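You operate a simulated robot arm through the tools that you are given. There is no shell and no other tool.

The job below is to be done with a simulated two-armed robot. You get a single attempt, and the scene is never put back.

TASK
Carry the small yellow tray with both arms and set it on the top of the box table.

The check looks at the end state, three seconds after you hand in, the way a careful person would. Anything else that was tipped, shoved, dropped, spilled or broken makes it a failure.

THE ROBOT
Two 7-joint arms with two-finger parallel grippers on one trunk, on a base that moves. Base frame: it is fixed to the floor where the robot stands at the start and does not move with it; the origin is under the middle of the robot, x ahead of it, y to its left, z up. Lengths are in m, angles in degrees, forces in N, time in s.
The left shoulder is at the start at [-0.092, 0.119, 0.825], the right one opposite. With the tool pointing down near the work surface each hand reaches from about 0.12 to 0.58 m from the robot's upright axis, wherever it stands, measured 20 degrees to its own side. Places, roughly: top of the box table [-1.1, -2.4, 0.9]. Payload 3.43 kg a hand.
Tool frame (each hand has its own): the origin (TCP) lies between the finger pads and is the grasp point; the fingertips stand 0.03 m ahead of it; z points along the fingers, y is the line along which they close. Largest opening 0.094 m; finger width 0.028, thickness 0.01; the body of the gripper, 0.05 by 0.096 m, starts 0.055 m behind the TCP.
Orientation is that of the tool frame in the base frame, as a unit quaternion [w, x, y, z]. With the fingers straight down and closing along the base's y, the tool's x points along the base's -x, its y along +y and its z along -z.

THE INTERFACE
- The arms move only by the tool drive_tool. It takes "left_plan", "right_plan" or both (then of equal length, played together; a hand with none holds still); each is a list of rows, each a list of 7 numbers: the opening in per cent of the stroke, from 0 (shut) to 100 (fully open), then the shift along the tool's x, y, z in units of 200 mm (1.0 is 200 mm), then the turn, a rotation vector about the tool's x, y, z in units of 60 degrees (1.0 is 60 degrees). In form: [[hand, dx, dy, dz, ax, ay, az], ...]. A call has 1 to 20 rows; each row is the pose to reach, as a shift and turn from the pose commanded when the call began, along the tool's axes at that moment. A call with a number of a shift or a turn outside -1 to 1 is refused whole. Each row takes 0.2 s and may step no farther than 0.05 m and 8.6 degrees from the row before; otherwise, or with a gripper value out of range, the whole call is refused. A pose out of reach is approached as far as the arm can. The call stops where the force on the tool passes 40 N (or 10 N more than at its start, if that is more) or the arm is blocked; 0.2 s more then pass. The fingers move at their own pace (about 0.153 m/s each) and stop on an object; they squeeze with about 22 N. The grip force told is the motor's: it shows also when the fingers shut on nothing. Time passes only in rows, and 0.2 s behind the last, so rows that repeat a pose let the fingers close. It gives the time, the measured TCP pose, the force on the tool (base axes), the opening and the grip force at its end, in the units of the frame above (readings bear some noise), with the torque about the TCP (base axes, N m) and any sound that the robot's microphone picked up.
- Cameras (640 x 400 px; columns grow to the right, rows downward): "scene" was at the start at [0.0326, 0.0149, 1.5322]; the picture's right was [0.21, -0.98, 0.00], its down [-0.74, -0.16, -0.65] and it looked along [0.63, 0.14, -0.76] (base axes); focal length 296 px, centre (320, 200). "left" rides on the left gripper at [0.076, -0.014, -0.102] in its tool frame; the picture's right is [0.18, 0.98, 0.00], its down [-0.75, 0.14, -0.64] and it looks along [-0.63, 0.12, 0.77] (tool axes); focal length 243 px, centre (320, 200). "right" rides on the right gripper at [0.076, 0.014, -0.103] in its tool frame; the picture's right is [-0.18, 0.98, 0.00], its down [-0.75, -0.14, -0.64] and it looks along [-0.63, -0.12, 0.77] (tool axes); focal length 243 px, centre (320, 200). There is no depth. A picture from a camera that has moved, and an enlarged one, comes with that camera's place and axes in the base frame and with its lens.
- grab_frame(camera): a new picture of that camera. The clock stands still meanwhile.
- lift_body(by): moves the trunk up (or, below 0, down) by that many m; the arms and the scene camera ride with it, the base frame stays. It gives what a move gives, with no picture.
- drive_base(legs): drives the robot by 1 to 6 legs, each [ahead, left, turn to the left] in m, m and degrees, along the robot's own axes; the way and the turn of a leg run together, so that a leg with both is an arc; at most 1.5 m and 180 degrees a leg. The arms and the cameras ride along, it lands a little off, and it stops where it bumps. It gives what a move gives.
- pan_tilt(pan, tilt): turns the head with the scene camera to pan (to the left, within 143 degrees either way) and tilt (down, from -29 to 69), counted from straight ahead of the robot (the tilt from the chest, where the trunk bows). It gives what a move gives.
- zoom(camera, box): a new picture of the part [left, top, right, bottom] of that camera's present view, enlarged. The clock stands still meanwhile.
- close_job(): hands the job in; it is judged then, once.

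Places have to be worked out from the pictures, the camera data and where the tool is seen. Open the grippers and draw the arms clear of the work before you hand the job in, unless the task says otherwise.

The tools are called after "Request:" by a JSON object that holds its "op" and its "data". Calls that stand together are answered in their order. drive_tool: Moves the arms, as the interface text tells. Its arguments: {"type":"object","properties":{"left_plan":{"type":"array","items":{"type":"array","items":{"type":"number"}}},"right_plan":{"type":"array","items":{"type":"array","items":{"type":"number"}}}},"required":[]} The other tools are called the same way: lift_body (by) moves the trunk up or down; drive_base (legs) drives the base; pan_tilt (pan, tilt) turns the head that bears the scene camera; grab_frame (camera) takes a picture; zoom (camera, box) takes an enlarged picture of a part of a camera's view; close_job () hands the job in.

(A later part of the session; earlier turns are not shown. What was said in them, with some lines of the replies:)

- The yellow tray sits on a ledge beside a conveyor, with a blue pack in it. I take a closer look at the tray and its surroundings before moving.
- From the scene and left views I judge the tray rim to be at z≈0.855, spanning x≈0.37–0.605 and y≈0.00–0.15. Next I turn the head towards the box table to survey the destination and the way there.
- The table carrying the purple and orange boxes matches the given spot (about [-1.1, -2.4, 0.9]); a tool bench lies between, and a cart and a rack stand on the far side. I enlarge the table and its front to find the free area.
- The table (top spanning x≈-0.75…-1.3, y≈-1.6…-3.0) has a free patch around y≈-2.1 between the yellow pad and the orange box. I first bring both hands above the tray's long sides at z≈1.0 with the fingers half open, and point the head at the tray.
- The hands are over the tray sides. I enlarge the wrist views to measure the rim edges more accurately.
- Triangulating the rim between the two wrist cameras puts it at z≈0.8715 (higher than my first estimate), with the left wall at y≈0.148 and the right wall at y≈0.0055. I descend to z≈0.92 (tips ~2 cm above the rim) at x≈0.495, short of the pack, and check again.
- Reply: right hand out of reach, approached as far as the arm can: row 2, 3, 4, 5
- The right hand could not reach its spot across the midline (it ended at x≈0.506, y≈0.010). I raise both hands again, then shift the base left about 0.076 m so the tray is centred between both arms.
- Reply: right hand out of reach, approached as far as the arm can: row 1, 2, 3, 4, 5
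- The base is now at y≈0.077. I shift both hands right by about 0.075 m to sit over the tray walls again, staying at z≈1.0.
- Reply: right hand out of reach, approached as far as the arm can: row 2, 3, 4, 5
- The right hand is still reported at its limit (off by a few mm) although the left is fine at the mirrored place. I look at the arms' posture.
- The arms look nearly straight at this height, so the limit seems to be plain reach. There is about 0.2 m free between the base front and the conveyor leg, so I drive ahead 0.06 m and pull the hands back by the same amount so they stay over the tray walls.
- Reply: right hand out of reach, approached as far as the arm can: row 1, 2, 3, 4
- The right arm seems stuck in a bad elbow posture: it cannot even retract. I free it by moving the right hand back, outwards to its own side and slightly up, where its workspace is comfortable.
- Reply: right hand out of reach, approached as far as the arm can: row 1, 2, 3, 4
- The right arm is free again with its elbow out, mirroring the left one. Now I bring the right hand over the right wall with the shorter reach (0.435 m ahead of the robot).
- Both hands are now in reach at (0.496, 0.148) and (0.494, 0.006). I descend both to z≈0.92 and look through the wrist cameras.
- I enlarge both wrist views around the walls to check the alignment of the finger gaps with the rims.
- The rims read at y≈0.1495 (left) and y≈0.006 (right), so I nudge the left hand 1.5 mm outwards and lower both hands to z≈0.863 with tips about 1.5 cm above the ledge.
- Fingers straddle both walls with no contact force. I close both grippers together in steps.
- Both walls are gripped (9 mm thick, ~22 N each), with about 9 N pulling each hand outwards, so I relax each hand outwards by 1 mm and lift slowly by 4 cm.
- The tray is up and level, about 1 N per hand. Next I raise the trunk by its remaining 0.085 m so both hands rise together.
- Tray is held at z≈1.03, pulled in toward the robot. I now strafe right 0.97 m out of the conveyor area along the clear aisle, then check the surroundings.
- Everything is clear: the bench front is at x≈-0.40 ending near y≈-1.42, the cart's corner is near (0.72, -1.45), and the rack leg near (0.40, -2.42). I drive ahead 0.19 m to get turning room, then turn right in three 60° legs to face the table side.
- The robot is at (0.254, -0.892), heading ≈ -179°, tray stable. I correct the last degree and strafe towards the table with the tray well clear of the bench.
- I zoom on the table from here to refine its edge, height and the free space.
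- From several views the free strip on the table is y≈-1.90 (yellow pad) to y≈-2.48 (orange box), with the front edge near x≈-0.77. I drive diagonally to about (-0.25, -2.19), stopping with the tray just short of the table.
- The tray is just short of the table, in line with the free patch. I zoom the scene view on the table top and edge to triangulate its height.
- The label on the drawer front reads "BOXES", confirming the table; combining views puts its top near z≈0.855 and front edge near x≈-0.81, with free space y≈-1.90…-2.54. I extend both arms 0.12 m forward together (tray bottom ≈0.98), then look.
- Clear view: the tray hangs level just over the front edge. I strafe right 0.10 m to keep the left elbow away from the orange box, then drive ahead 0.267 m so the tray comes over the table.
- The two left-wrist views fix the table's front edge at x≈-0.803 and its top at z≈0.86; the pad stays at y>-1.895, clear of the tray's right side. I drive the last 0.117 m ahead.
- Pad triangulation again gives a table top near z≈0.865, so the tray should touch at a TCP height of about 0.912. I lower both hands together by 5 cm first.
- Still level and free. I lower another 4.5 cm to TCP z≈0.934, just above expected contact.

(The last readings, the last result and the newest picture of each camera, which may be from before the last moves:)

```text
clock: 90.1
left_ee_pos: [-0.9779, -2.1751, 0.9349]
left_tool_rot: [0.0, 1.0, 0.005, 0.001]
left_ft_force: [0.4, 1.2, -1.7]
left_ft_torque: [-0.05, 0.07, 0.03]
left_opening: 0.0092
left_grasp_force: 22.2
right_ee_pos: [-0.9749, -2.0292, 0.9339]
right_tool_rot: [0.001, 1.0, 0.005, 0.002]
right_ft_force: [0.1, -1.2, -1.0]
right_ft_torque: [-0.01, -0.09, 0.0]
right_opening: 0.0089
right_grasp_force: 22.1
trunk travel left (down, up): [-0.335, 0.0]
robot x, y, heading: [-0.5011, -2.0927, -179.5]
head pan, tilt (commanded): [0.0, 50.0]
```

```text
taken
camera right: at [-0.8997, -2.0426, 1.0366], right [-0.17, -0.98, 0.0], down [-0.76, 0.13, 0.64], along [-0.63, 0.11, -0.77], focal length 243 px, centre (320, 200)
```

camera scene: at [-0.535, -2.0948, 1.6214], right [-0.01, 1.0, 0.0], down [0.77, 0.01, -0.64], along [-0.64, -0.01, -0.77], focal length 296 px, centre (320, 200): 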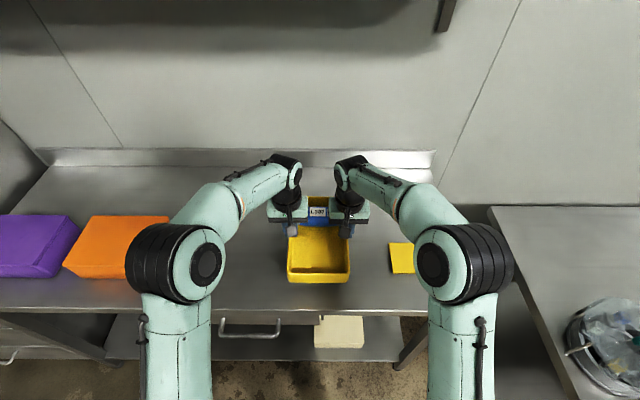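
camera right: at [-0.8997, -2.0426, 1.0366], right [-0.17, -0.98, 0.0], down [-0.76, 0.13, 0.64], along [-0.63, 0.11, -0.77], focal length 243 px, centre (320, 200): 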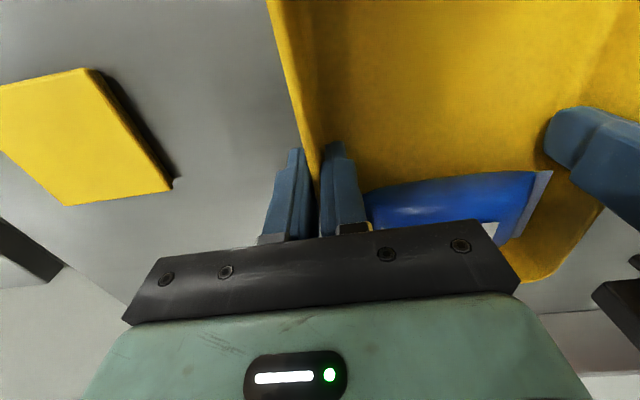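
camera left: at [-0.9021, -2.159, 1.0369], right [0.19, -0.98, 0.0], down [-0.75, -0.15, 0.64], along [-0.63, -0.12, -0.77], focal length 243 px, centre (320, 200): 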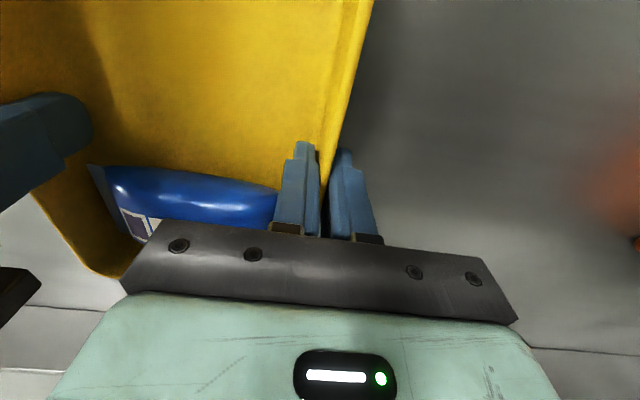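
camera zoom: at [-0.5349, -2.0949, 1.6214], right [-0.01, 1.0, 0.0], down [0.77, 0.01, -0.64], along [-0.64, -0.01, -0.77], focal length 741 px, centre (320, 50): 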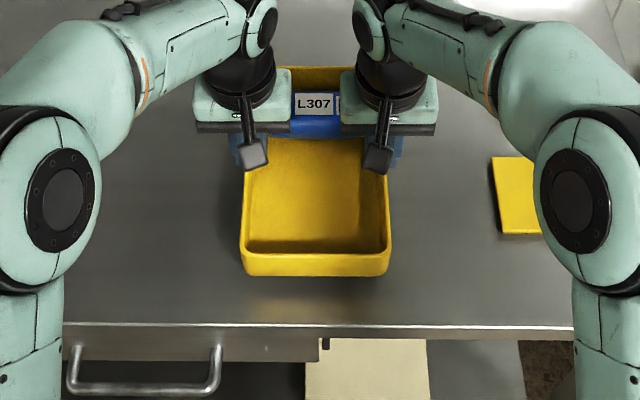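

Now about 2 cm above contact by estimate. I lower 12 mm slowly and read the forces.

Request:
{"op": "drive_tool", "data": {"left_plan": [[0, 0, 0, 0.015, 0, 0, 0], [0, 0, 0, 0.03, 0, 0, 0], [0, 0, 0, 0.045, 0, 0, 0], [0, 0, 0, 0.06, 0, 0, 0], [0, 0, 0, 0.06, 0, 0, 0]], "right_plan": [[0, 0, 0, 0.015, 0, 0, 0], [0, 0, 0, 0.03, 0, 0, 0], [0, 0, 0, 0.045, 0, 0, 0], [0, 0, 0, 0.06, 0, 0, 0], [0, 0, 0, 0.06, 0, 0, 0]]}}

Request:
{"op": "zoom", "data": {"camera": "scene", "box": [270, 200, 370, 300]}}

```text
clock: 91.3
left_ee_pos: [-0.9777, -2.174, 0.9218]
left_tool_rot: [0.0, 1.0, 0.004, 0.0]
left_ft_force: [1.5, -1.1, -1.9]
left_ft_torque: [-0.06, 0.01, -0.06]
left_opening: 0.0089
left_grasp_force: 22.3
right_ee_pos: [-0.975, -2.0303, 0.9218]
right_tool_rot: [0.0, 1.0, 0.004, 0.001]
right_ft_force: [-0.6, 0.9, -0.7]
right_ft_torque: [-0.05, -0.07, -0.11]
right_opening: 0.0088
right_grasp_force: 22.1
trunk travel left (down, up): [-0.335, 0.0]
robot x, y, heading: [-0.5033, -2.0923, -179.4]
head pan, tilt (commanded): [0.0, 50.0]
```

```text
4.00 times, centred on (320, 250) of scene
camera zoom: at [-0.535, -2.0949, 1.6214], right [-0.01, 1.0, 0.0], down [0.77, 0.01, -0.64], along [-0.64, -0.01, -0.77], focal length 1186 px, centre (320, 0)
```

zoom: 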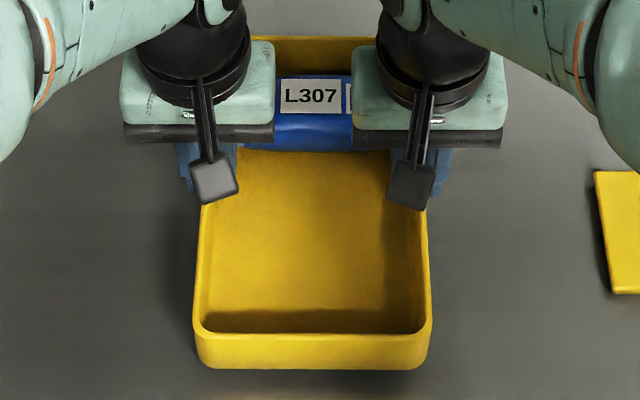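

No contact yet at TCP z≈0.922. I lower another 6 mm in 2 mm steps.

Request:
{"op": "drive_tool", "data": {"left_plan": [[0, 0, 0, 0.01, 0, 0, 0], [0, 0, 0, 0.02, 0, 0, 0], [0, 0, 0, 0.03, 0, 0, 0], [0, 0, 0, 0.03, 0, 0, 0]], "right_plan": [[0, 0, 0, 0.01, 0, 0, 0], [0, 0, 0, 0.02, 0, 0, 0], [0, 0, 0, 0.03, 0, 0, 0], [0, 0, 0, 0.03, 0, 0, 0]]}}

```text
clock: 92.3
left_ee_pos: [-0.9787, -2.1746, 0.9161]
left_tool_rot: [0.0, 1.0, 0.004, 0.0]
left_ft_force: [0.3, -0.4, -1.2]
left_ft_torque: [-0.06, -0.09, -0.07]
left_opening: 0.0091
left_grasp_force: 21.9
right_ee_pos: [-0.9756, -2.0301, 0.9149]
right_tool_rot: [0.0, 1.0, 0.005, 0.001]
right_ft_force: [-1.7, -0.6, -0.4]
right_ft_torque: [-0.03, 0.04, -0.12]
right_opening: 0.0089
right_grasp_force: 21.9
trunk travel left (down, up): [-0.335, 0.0]
robot x, y, heading: [-0.5033, -2.0919, -179.3]
head pan, tilt (commanded): [0.0, 50.0]
```

Force still only the tray's own weight (about -1 N per hand). I continue down 4 mm more.

Request:
{"op": "drive_tool", "data": {"left_plan": [[0, 0, 0, 0.01, 0, 0, 0], [0, 0, 0, 0.02, 0, 0, 0], [0, 0, 0, 0.02, 0, 0, 0]], "right_plan": [[0, 0, 0, 0.01, 0, 0, 0], [0, 0, 0, 0.02, 0, 0, 0], [0, 0, 0, 0.02, 0, 0, 0]]}}

Request:
{"op": "zoom", "data": {"camera": "scene", "box": [270, 200, 370, 300]}}

```text
clock: 93.1
left_ee_pos: [-0.9781, -2.1747, 0.912]
left_tool_rot: [0.0, 1.0, 0.005, 0.0]
left_ft_force: [1.0, -0.7, -1.9]
left_ft_torque: [-0.03, -0.11, -0.05]
left_opening: 0.0093
left_grasp_force: 22.0
right_ee_pos: [-0.9768, -2.029, 0.9113]
right_tool_rot: [0.0, 1.0, 0.005, 0.001]
right_ft_force: [-2.3, 0.6, -0.5]
right_ft_torque: [-0.03, 0.08, -0.08]
right_opening: 0.0093
right_grasp_force: 21.8
trunk travel left (down, up): [-0.335, 0.0]
robot x, y, heading: [-0.5052, -2.093, -179.3]
head pan, tilt (commanded): [0.0, 50.0]
```

```text
4.00 times, centred on (320, 250) of scene
camera zoom: at [-0.535, -2.0948, 1.6214], right [-0.01, 1.0, 0.0], down [0.77, 0.01, -0.64], along [-0.64, -0.01, -0.77], focal length 1186 px, centre (320, 0)
```

zoom: 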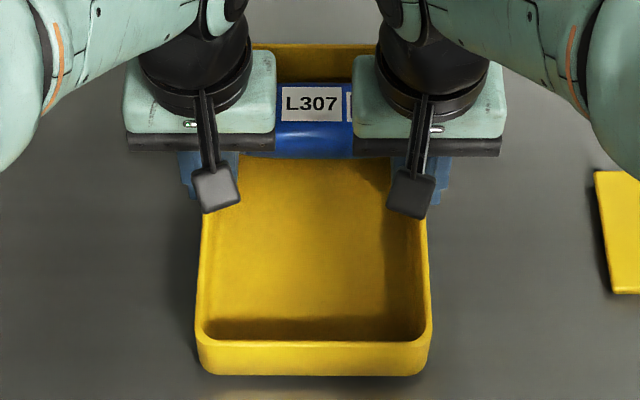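

No contact at TCP z≈0.912. I keep going in 2 mm steps, 4 mm per call.

Request:
{"op": "drive_tool", "data": {"left_plan": [[0, 0, 0, 0.01, 0, 0, 0], [0, 0, 0, 0.02, 0, 0, 0], [0, 0, 0, 0.02, 0, 0, 0]], "right_plan": [[0, 0, 0, 0.01, 0, 0, 0], [0, 0, 0, 0.02, 0, 0, 0], [0, 0, 0, 0.02, 0, 0, 0]]}}

```text
clock: 93.9
left_ee_pos: [-0.9777, -2.1757, 0.9089]
left_tool_rot: [0.0, 1.0, 0.005, 0.0]
left_ft_force: [0.4, -1.0, -1.7]
left_ft_torque: [-0.02, 0.05, -0.03]
left_opening: 0.0091
left_grasp_force: 22.1
right_ee_pos: [-0.9745, -2.0294, 0.9086]
right_tool_rot: [0.0, 1.0, 0.005, 0.001]
right_ft_force: [-0.3, -0.4, -1.1]
right_ft_torque: [-0.04, -0.09, -0.06]
right_opening: 0.0092
right_grasp_force: 22.2
trunk travel left (down, up): [-0.335, 0.0]
robot x, y, heading: [-0.5027, -2.0926, -179.5]
head pan, tilt (commanded): [0.0, 50.0]
```

Still free at TCP z≈0.908. Another 4 mm.

Request:
{"op": "drive_tool", "data": {"left_plan": [[0, 0, 0, 0.01, 0, 0, 0], [0, 0, 0, 0.02, 0, 0, 0], [0, 0, 0, 0.02, 0, 0, 0]], "right_plan": [[0, 0, 0, 0.01, 0, 0, 0], [0, 0, 0, 0.02, 0, 0, 0], [0, 0, 0, 0.02, 0, 0, 0]]}}

Request:
{"op": "zoom", "data": {"camera": "left", "box": [300, 0, 460, 240]}}

Request:
{"op": "zoom", "data": {"camera": "right", "box": [200, 0, 360, 240]}}

Request:
{"op": "zoom", "data": {"camera": "scene", "box": [270, 200, 370, 300]}}

```text
clock: 94.7
left_ee_pos: [-0.9772, -2.1744, 0.9039]
left_tool_rot: [0.0, 1.0, 0.005, 0.0]
left_ft_force: [-0.7, 1.6, -2.7]
left_ft_torque: [-0.06, 0.18, 0.03]
left_opening: 0.0094
left_grasp_force: 22.2
right_ee_pos: [-0.9754, -2.0294, 0.9046]
right_tool_rot: [0.001, 1.0, 0.006, 0.0]
right_ft_force: [0.4, -0.7, 0.5]
right_ft_torque: [-0.04, -0.04, -0.01]
right_opening: 0.0092
right_grasp_force: 22.1
trunk travel left (down, up): [-0.335, 0.0]
robot x, y, heading: [-0.5045, -2.0873, -179.4]
head pan, tilt (commanded): [0.0, 50.0]
```

```text
1.67 times, centred on (380, 120) of left
camera zoom: at [-0.9025, -2.1588, 1.0072], right [0.19, -0.98, 0.0], down [-0.75, -0.15, 0.64], along [-0.63, -0.12, -0.77], focal length 404 px, centre (220, 333)
```

zoom: 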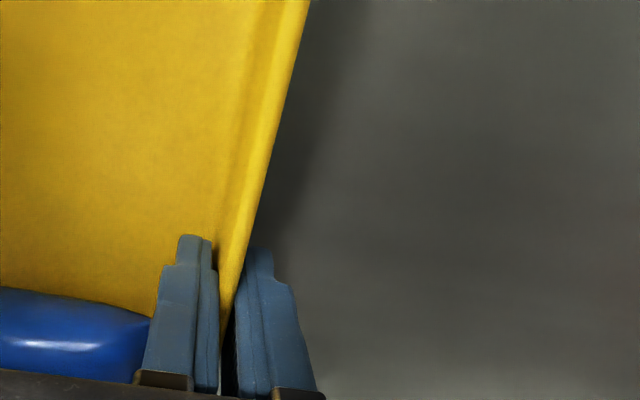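

```text
1.67 times, centred on (280, 120) of right
camera zoom: at [-0.9001, -2.0422, 1.0074], right [-0.17, -0.98, 0.0], down [-0.76, 0.13, 0.64], along [-0.63, 0.11, -0.77], focal length 404 px, centre (387, 333)
```

zoom: 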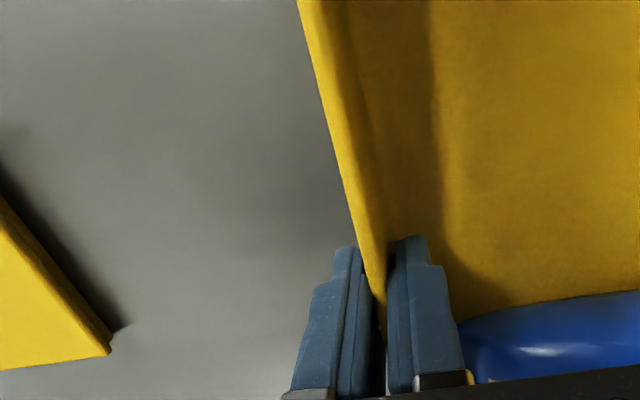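

```text
4.00 times, centred on (320, 250) of scene
camera zoom: at [-0.5349, -2.0948, 1.6214], right [-0.01, 1.0, 0.0], down [0.77, 0.01, -0.64], along [-0.64, -0.01, -0.77], focal length 1186 px, centre (320, 0)
```

zoom: 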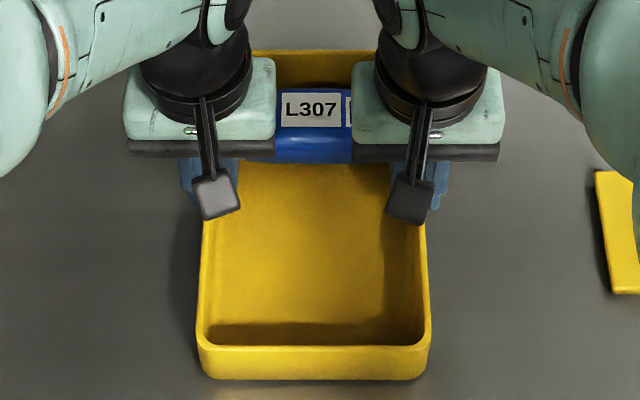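

Still mainly weight; the shadow gap beside the tray is shrinking. Continue down another 4 mm.

Request:
{"op": "drive_tool", "data": {"left_plan": [[0, 0, 0, 0.01, 0, 0, 0], [0, 0, 0, 0.02, 0, 0, 0], [0, 0, 0, 0.02, 0, 0, 0]], "right_plan": [[0, 0, 0, 0.01, 0, 0, 0], [0, 0, 0, 0.02, 0, 0, 0], [0, 0, 0, 0.02, 0, 0, 0]]}}

```text
clock: 95.5
left_ee_pos: [-0.978, -2.1745, 0.9035]
left_tool_rot: [0.0, 1.0, 0.005, -0.003]
left_ft_force: [-1.4, -1.5, 12.2]
left_ft_torque: [0.0, -0.33, 0.05]
left_opening: 0.0093
left_grasp_force: 21.6
right_ee_pos: [-0.9763, -2.0299, 0.9029]
right_tool_rot: [0.001, 1.0, 0.004, -0.003]
right_ft_force: [0.9, 1.1, 24.2]
right_ft_torque: [0.01, -0.01, 0.02]
right_opening: 0.0097
right_grasp_force: 21.7
trunk travel left (down, up): [-0.335, 0.0]
robot x, y, heading: [-0.5037, -2.0942, -179.3]
head pan, tilt (commanded): [0.0, 50.0]
```

Contact: both hands now read upward forces (12 and 24 N) at TCP z≈0.903, so the tray is on the table. I ease both up 2.5 mm to relieve the pressing before releasing.

Request:
{"op": "drive_tool", "data": {"left_plan": [[0, 0, 0, -0.006, 0, 0, 0], [0, 0, 0, -0.0125, 0, 0, 0], [0, 0, 0, -0.0125, 0, 0, 0]], "right_plan": [[0, 0, 0, -0.006, 0, 0, 0], [0, 0, 0, -0.0125, 0, 0, 0], [0, 0, 0, -0.0125, 0, 0, 0]]}}

Request:
{"op": "grab_frame", "data": {"camera": "scene"}}

```text
clock: 96.3
left_ee_pos: [-0.9777, -2.174, 0.9035]
left_tool_rot: [0.0, 1.0, 0.005, 0.0]
left_ft_force: [-1.2, 1.2, 6.5]
left_ft_torque: [-0.02, 0.62, 0.0]
left_opening: 0.009
left_grasp_force: 22.2
right_ee_pos: [-0.9761, -2.0299, 0.9022]
right_tool_rot: [0.0, 1.0, 0.005, 0.0]
right_ft_force: [-4.7, -2.4, 9.8]
right_ft_torque: [0.02, 0.61, -0.01]
right_opening: 0.009
right_grasp_force: 21.9
trunk travel left (down, up): [-0.335, 0.0]
robot x, y, heading: [-0.5016, -2.096, -179.3]
head pan, tilt (commanded): [0.0, 50.0]
```

```text
taken
camera scene: at [-0.5341, -2.0952, 1.6214], right [-0.01, 1.0, 0.0], down [0.77, 0.01, -0.64], along [-0.64, -0.01, -0.77], focal length 296 px, centre (320, 200)
```

scene: 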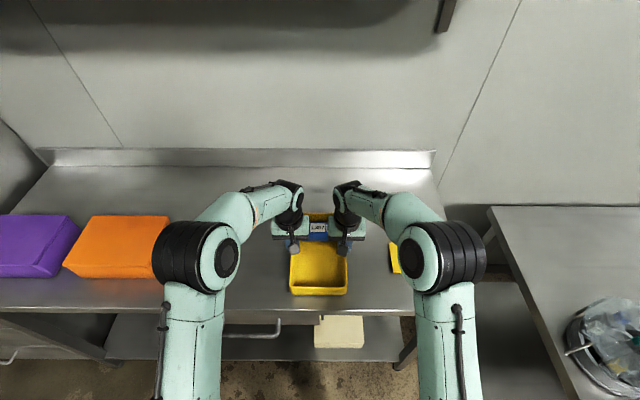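

The tray rests on the table, still with a light 6–10 N press and a small pitch torque. I ease up another 1 mm and check.

Request:
{"op": "drive_tool", "data": {"left_plan": [[0, 0, 0, -0.0025, 0, 0, 0], [0, 0, 0, -0.005, 0, 0, 0], [0, 0, 0, -0.005, 0, 0, 0]], "right_plan": [[0, 0, 0, -0.0025, 0, 0, 0], [0, 0, 0, -0.005, 0, 0, 0], [0, 0, 0, -0.005, 0, 0, 0]]}}

Request:
{"op": "zoom", "data": {"camera": "scene", "box": [250, 190, 400, 320]}}

```text
clock: 97.1
left_ee_pos: [-0.9779, -2.1743, 0.9036]
left_tool_rot: [0.0, 1.0, 0.004, 0.002]
left_ft_force: [2.6, 1.9, 2.3]
left_ft_torque: [-0.01, 0.23, -0.07]
left_opening: 0.009
left_grasp_force: 22.2
right_ee_pos: [-0.9741, -2.0284, 0.9026]
right_tool_rot: [0.0, 1.0, 0.006, 0.002]
right_ft_force: [-3.1, -4.4, 1.8]
right_ft_torque: [-0.01, 0.42, -0.08]
right_opening: 0.009
right_grasp_force: 22.0
trunk travel left (down, up): [-0.335, 0.0]
robot x, y, heading: [-0.5031, -2.0935, -179.4]
head pan, tilt (commanded): [0.0, 50.0]
```

```text
3.08 times, centred on (325, 255) of scene
camera zoom: at [-0.5345, -2.0951, 1.6213], right [-0.01, 1.0, 0.0], down [0.77, 0.01, -0.64], along [-0.64, -0.01, -0.77], focal length 912 px, centre (305, 31)
```

zoom: 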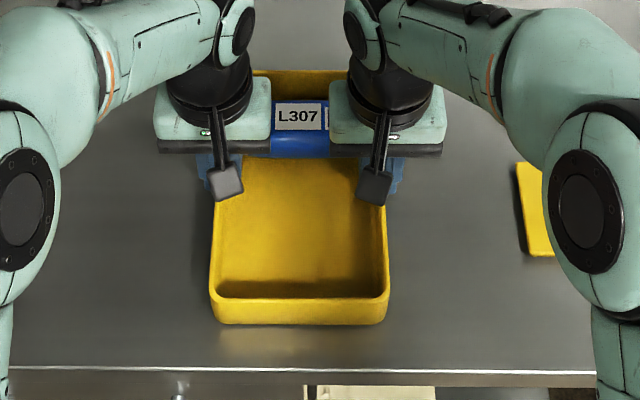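

Loads are now about 2 N with the tray resting on the table. I open both grippers gently to 40 % while holding position.

Request:
{"op": "drive_tool", "data": {"left_plan": [[14, 0, 0, 0, 0, 0, 0], [20, 0, 0, 0, 0, 0, 0], [28, 0, 0, 0, 0, 0, 0], [36, 0, 0, 0, 0, 0, 0], [40, 0, 0, 0, 0, 0, 0], [40, 0, 0, 0, 0, 0, 0]], "right_plan": [[14, 0, 0, 0, 0, 0, 0], [20, 0, 0, 0, 0, 0, 0], [28, 0, 0, 0, 0, 0, 0], [36, 0, 0, 0, 0, 0, 0], [40, 0, 0, 0, 0, 0, 0], [40, 0, 0, 0, 0, 0, 0]]}}

Request:
{"op": "grab_frame", "data": {"camera": "left"}}

Request:
{"op": "grab_frame", "data": {"camera": "right"}}

Request:
{"op": "zoom", "data": {"camera": "scene", "box": [250, 190, 400, 320]}}

```text
clock: 98.5
left_ee_pos: [-0.9777, -2.1747, 0.9034]
left_tool_rot: [0.0, 1.0, 0.004, 0.0]
left_ft_force: [0.7, -0.2, -0.1]
left_ft_torque: [-0.04, 0.02, 0.0]
left_opening: 0.0374
left_grasp_force: 0.1
right_ee_pos: [-0.9759, -2.0297, 0.9032]
right_tool_rot: [0.0, 1.0, 0.005, 0.001]
right_ft_force: [-1.0, -0.9, 0.0]
right_ft_torque: [0.02, 0.01, 0.0]
right_opening: 0.0377
right_grasp_force: 0.0
trunk travel left (down, up): [-0.335, 0.0]
robot x, y, heading: [-0.5023, -2.0925, -179.5]
head pan, tilt (commanded): [0.0, 50.0]
```

```text
taken
camera left: at [-0.9025, -2.1587, 1.0065], right [0.19, -0.98, 0.0], down [-0.75, -0.15, 0.64], along [-0.63, -0.12, -0.77], focal length 243 px, centre (320, 200)
```

left: 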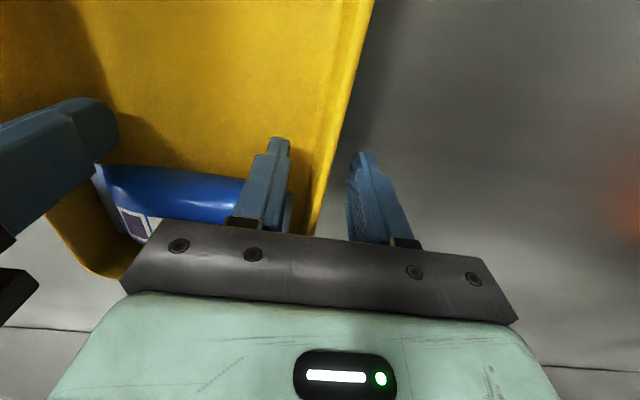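

```text
taken
camera right: at [-0.8998, -2.0421, 1.0067], right [-0.17, -0.98, 0.0], down [-0.76, 0.13, 0.64], along [-0.63, 0.11, -0.77], focal length 243 px, centre (320, 200)
```

right: 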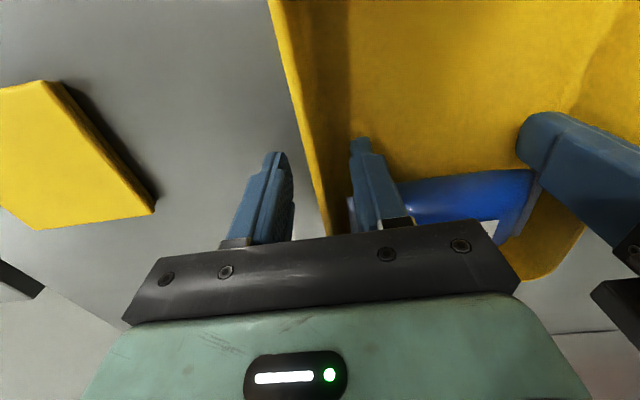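

```text
3.08 times, centred on (325, 255) of scene
camera zoom: at [-0.5348, -2.0948, 1.6214], right [-0.01, 1.0, 0.0], down [0.77, 0.01, -0.64], along [-0.64, -0.01, -0.77], focal length 912 px, centre (305, 31)
```

zoom: 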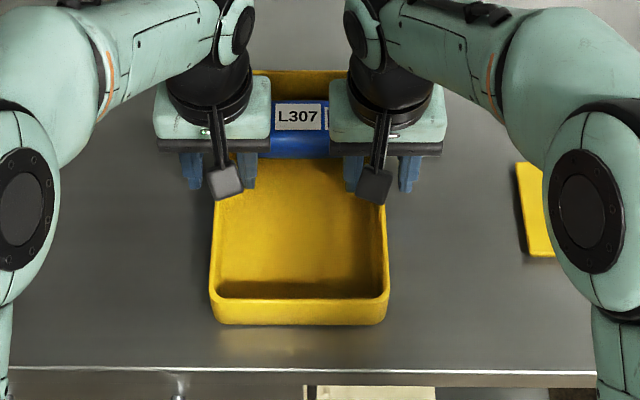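

Both hands are free of load with fingers clear of the walls, and the tray sits flat. I raise both hands straight up by 12 cm.

Request:
{"op": "drive_tool", "data": {"left_plan": [[40, 0, 0, -0.04, 0, 0, 0], [40, 0, 0, -0.1, 0, 0, 0], [40, 0, 0, -0.18, 0, 0, 0], [40, 0, 0, -0.26, 0, 0, 0], [40, 0, 0, -0.34, 0, 0, 0], [40, 0, 0, -0.42, 0, 0, 0], [40, 0, 0, -0.5, 0, 0, 0], [40, 0, 0, -0.6, 0, 0, 0], [40, 0, 0, -0.6, 0, 0, 0]], "right_plan": [[40, 0, 0, -0.04, 0, 0, 0], [40, 0, 0, -0.1, 0, 0, 0], [40, 0, 0, -0.18, 0, 0, 0], [40, 0, 0, -0.26, 0, 0, 0], [40, 0, 0, -0.34, 0, 0, 0], [40, 0, 0, -0.42, 0, 0, 0], [40, 0, 0, -0.5, 0, 0, 0], [40, 0, 0, -0.6, 0, 0, 0], [40, 0, 0, -0.6, 0, 0, 0]]}}

Request:
{"op": "grab_frame", "data": {"camera": "scene"}}

Request:
{"op": "grab_frame", "data": {"camera": "left"}}

Request:
{"op": "grab_frame", "data": {"camera": "right"}}

```text
clock: 100.5
left_ee_pos: [-0.979, -2.1732, 1.0243]
left_tool_rot: [0.0, 1.0, 0.005, 0.001]
left_ft_force: [-0.2, -0.4, 0.5]
left_ft_torque: [-0.02, -0.01, 0.01]
left_opening: 0.0376
left_grasp_force: 0.1
right_ee_pos: [-0.9763, -2.029, 1.0237]
right_tool_rot: [0.0, 1.0, 0.006, 0.001]
right_ft_force: [0.2, 0.0, 0.9]
right_ft_torque: [-0.04, -0.04, 0.07]
right_opening: 0.0374
right_grasp_force: 0.0
trunk travel left (down, up): [-0.335, 0.0]
robot x, y, heading: [-0.5022, -2.095, -179.6]
head pan, tilt (commanded): [0.0, 50.0]
```

```text
taken
camera scene: at [-0.535, -2.0948, 1.6214], right [-0.01, 1.0, 0.0], down [0.77, 0.01, -0.64], along [-0.64, -0.01, -0.77], focal length 296 px, centre (320, 200)
```

scene: 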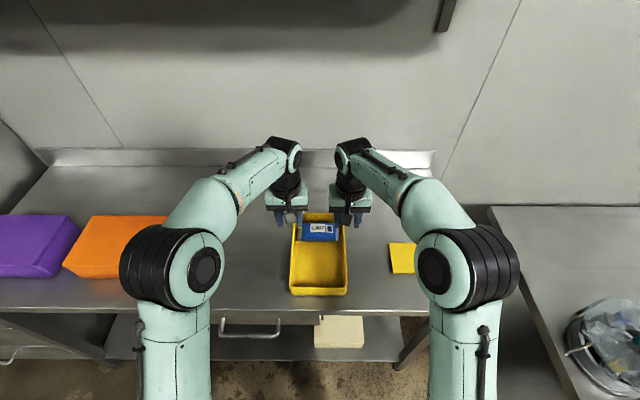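

```text
taken
camera left: at [-0.9031, -2.1576, 1.1271], right [0.19, -0.98, 0.0], down [-0.75, -0.15, 0.64], along [-0.63, -0.12, -0.77], focal length 243 px, centre (320, 200)
```

left: 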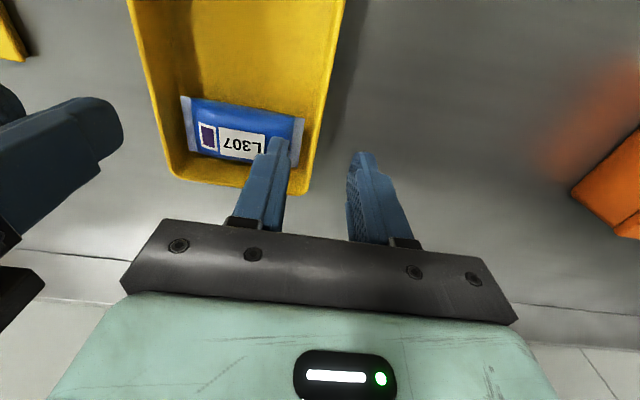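

```text
taken
camera right: at [-0.9, -2.0427, 1.1269], right [-0.17, -0.98, 0.0], down [-0.76, 0.13, 0.64], along [-0.63, 0.11, -0.77], focal length 243 px, centre (320, 200)
```

right: 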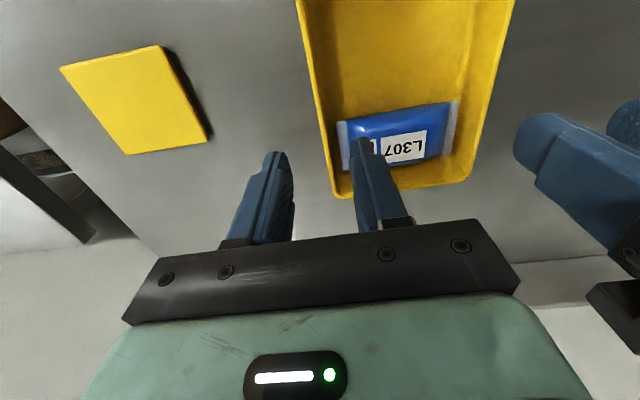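

The tray with its pack sits on the box table, well inside the edge, nothing else disturbed. I open the grippers fully and back the robot away 0.35 m to draw the arms clear.

Request:
{"op": "drive_tool", "data": {"left_plan": [[60, 0, 0.02, -0.05, 0, 0, 0], [80, 0, 0.05, -0.1, 0, 0, 0], [100, 0, 0.05, -0.1, 0, 0, 0], [100, 0, 0.05, -0.1, 0, 0, 0]], "right_plan": [[60, 0, -0.02, -0.05, 0, 0, 0], [80, 0, -0.05, -0.1, 0, 0, 0], [100, 0, -0.05, -0.1, 0, 0, 0], [100, 0, -0.05, -0.1, 0, 0, 0]]}}

Request:
{"op": "drive_base", "data": {"legs": [[-0.35, 0, 0]]}}

Request:
{"op": "pan_tilt", "data": {"pan": 0, "tilt": 40}}

Request:
{"op": "grab_frame", "data": {"camera": "scene"}}

Request:
{"op": "zoom", "data": {"camera": "scene", "box": [220, 120, 460, 270]}}

```text
clock: 101.5
left_ee_pos: [-0.977, -2.1845, 1.0449]
left_tool_rot: [0.0, 1.0, 0.004, 0.0]
left_ft_force: [-0.5, 0.3, 0.4]
left_ft_torque: [0.0, -0.01, 0.0]
left_opening: 0.0944
left_grasp_force: 0.2
right_ee_pos: [-0.9752, -2.0187, 1.0446]
right_tool_rot: [0.0, 1.0, 0.004, 0.001]
right_ft_force: [-0.1, -1.1, 0.7]
right_ft_torque: [0.0, 0.01, 0.0]
right_opening: 0.0939
right_grasp_force: 0.1
trunk travel left (down, up): [-0.335, 0.0]
robot x, y, heading: [-0.5048, -2.0956, -179.4]
head pan, tilt (commanded): [0.0, 50.0]
```

```text
clock: 103.8
left_ee_pos: [-0.6303, -2.1816, 1.044]
left_tool_rot: [-0.001, 1.0, 0.004, 0.0]
left_ft_force: [-0.6, -0.4, -0.1]
left_ft_torque: [0.01, 0.03, 0.0]
left_opening: 0.0938
left_grasp_force: 0.1
right_ee_pos: [-0.6289, -2.0164, 1.0439]
right_tool_rot: [-0.001, 1.0, 0.004, 0.001]
right_ft_force: [0.4, -0.2, 0.5]
right_ft_torque: [0.0, -0.04, -0.02]
right_opening: 0.0941
right_grasp_force: 0.1
trunk travel left (down, up): [-0.335, 0.0]
robot x, y, heading: [-0.1549, -2.0937, -179.3]
head pan, tilt (commanded): [0.0, 50.0]
```

```text
clock: 104.5
left_ee_pos: [-0.6298, -2.1808, 1.0462]
left_tool_rot: [-0.001, 1.0, 0.004, 0.0]
left_ft_force: [0.5, -0.3, -0.5]
left_ft_torque: [-0.01, 0.01, -0.01]
left_opening: 0.0937
left_grasp_force: 0.0
right_ee_pos: [-0.6274, -2.0159, 1.0442]
right_tool_rot: [0.0, 1.0, 0.004, 0.0]
right_ft_force: [0.6, 0.0, 0.4]
right_ft_torque: [-0.02, 0.01, 0.03]
right_opening: 0.0941
right_grasp_force: 0.1
trunk travel left (down, up): [-0.335, 0.0]
robot x, y, heading: [-0.1542, -2.0927, -179.4]
head pan, tilt (commanded): [0.0, 40.0]
```

```text
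taken
camera scene: at [-0.1944, -2.0916, 1.6355], right [-0.01, 1.0, 0.0], down [0.64, 0.01, -0.77], along [-0.77, -0.01, -0.64], focal length 296 px, centre (320, 200)
```

scene: 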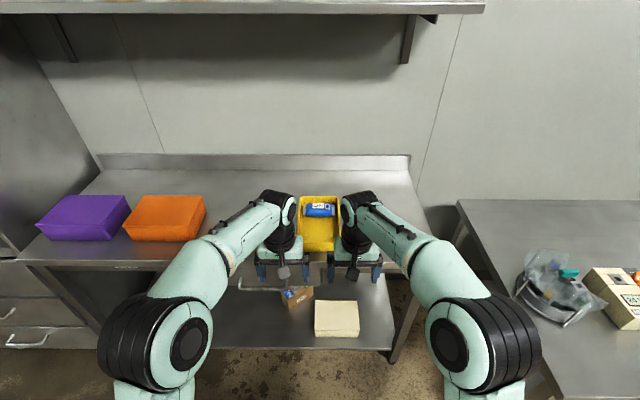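

```text
2.67 times, centred on (340, 195) of scene
camera zoom: at [-0.1944, -2.0916, 1.6355], right [-0.01, 1.0, 0.0], down [0.64, 0.01, -0.77], along [-0.77, -0.01, -0.64], focal length 791 px, centre (267, 213)
```

zoom: 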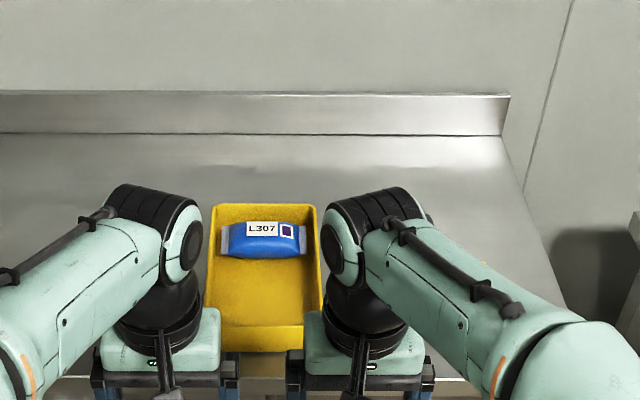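

The tray rests flat on the box table with its pack inside, the boxes, pad and shelf items are where they were, and the open hands are well clear of it. I hand the job in.

Request:
{"op": "close_job", "data": {}}

```text
The job is handed in.
```

The yellow tray is on top of the box table. It sits flat with the blue pack still inside and its near edge about 4 cm in from the front. Both hands carried it all the way, and I have handed the job in.

- **Placement:** I set it in the free space between the orange box and the yellow pad. The drawer label reads "BOXES", which confirms the table.
- **Surroundings:** In the last pictures, the purple and orange boxes and the items on the lower shelf are where they were. The arm was covering most of the yellow pad in that view, but it was in place just before I backed off. Nothing was bumped or dropped on the way, going by the readings and pictures.
- **Arms:** The grippers are fully open, and the robot is backed off about 0.35 m from where it set the tray down.

Early on, the right arm got stuck in a poor elbow position over the tray. I freed it and moved the base slightly before gripping.
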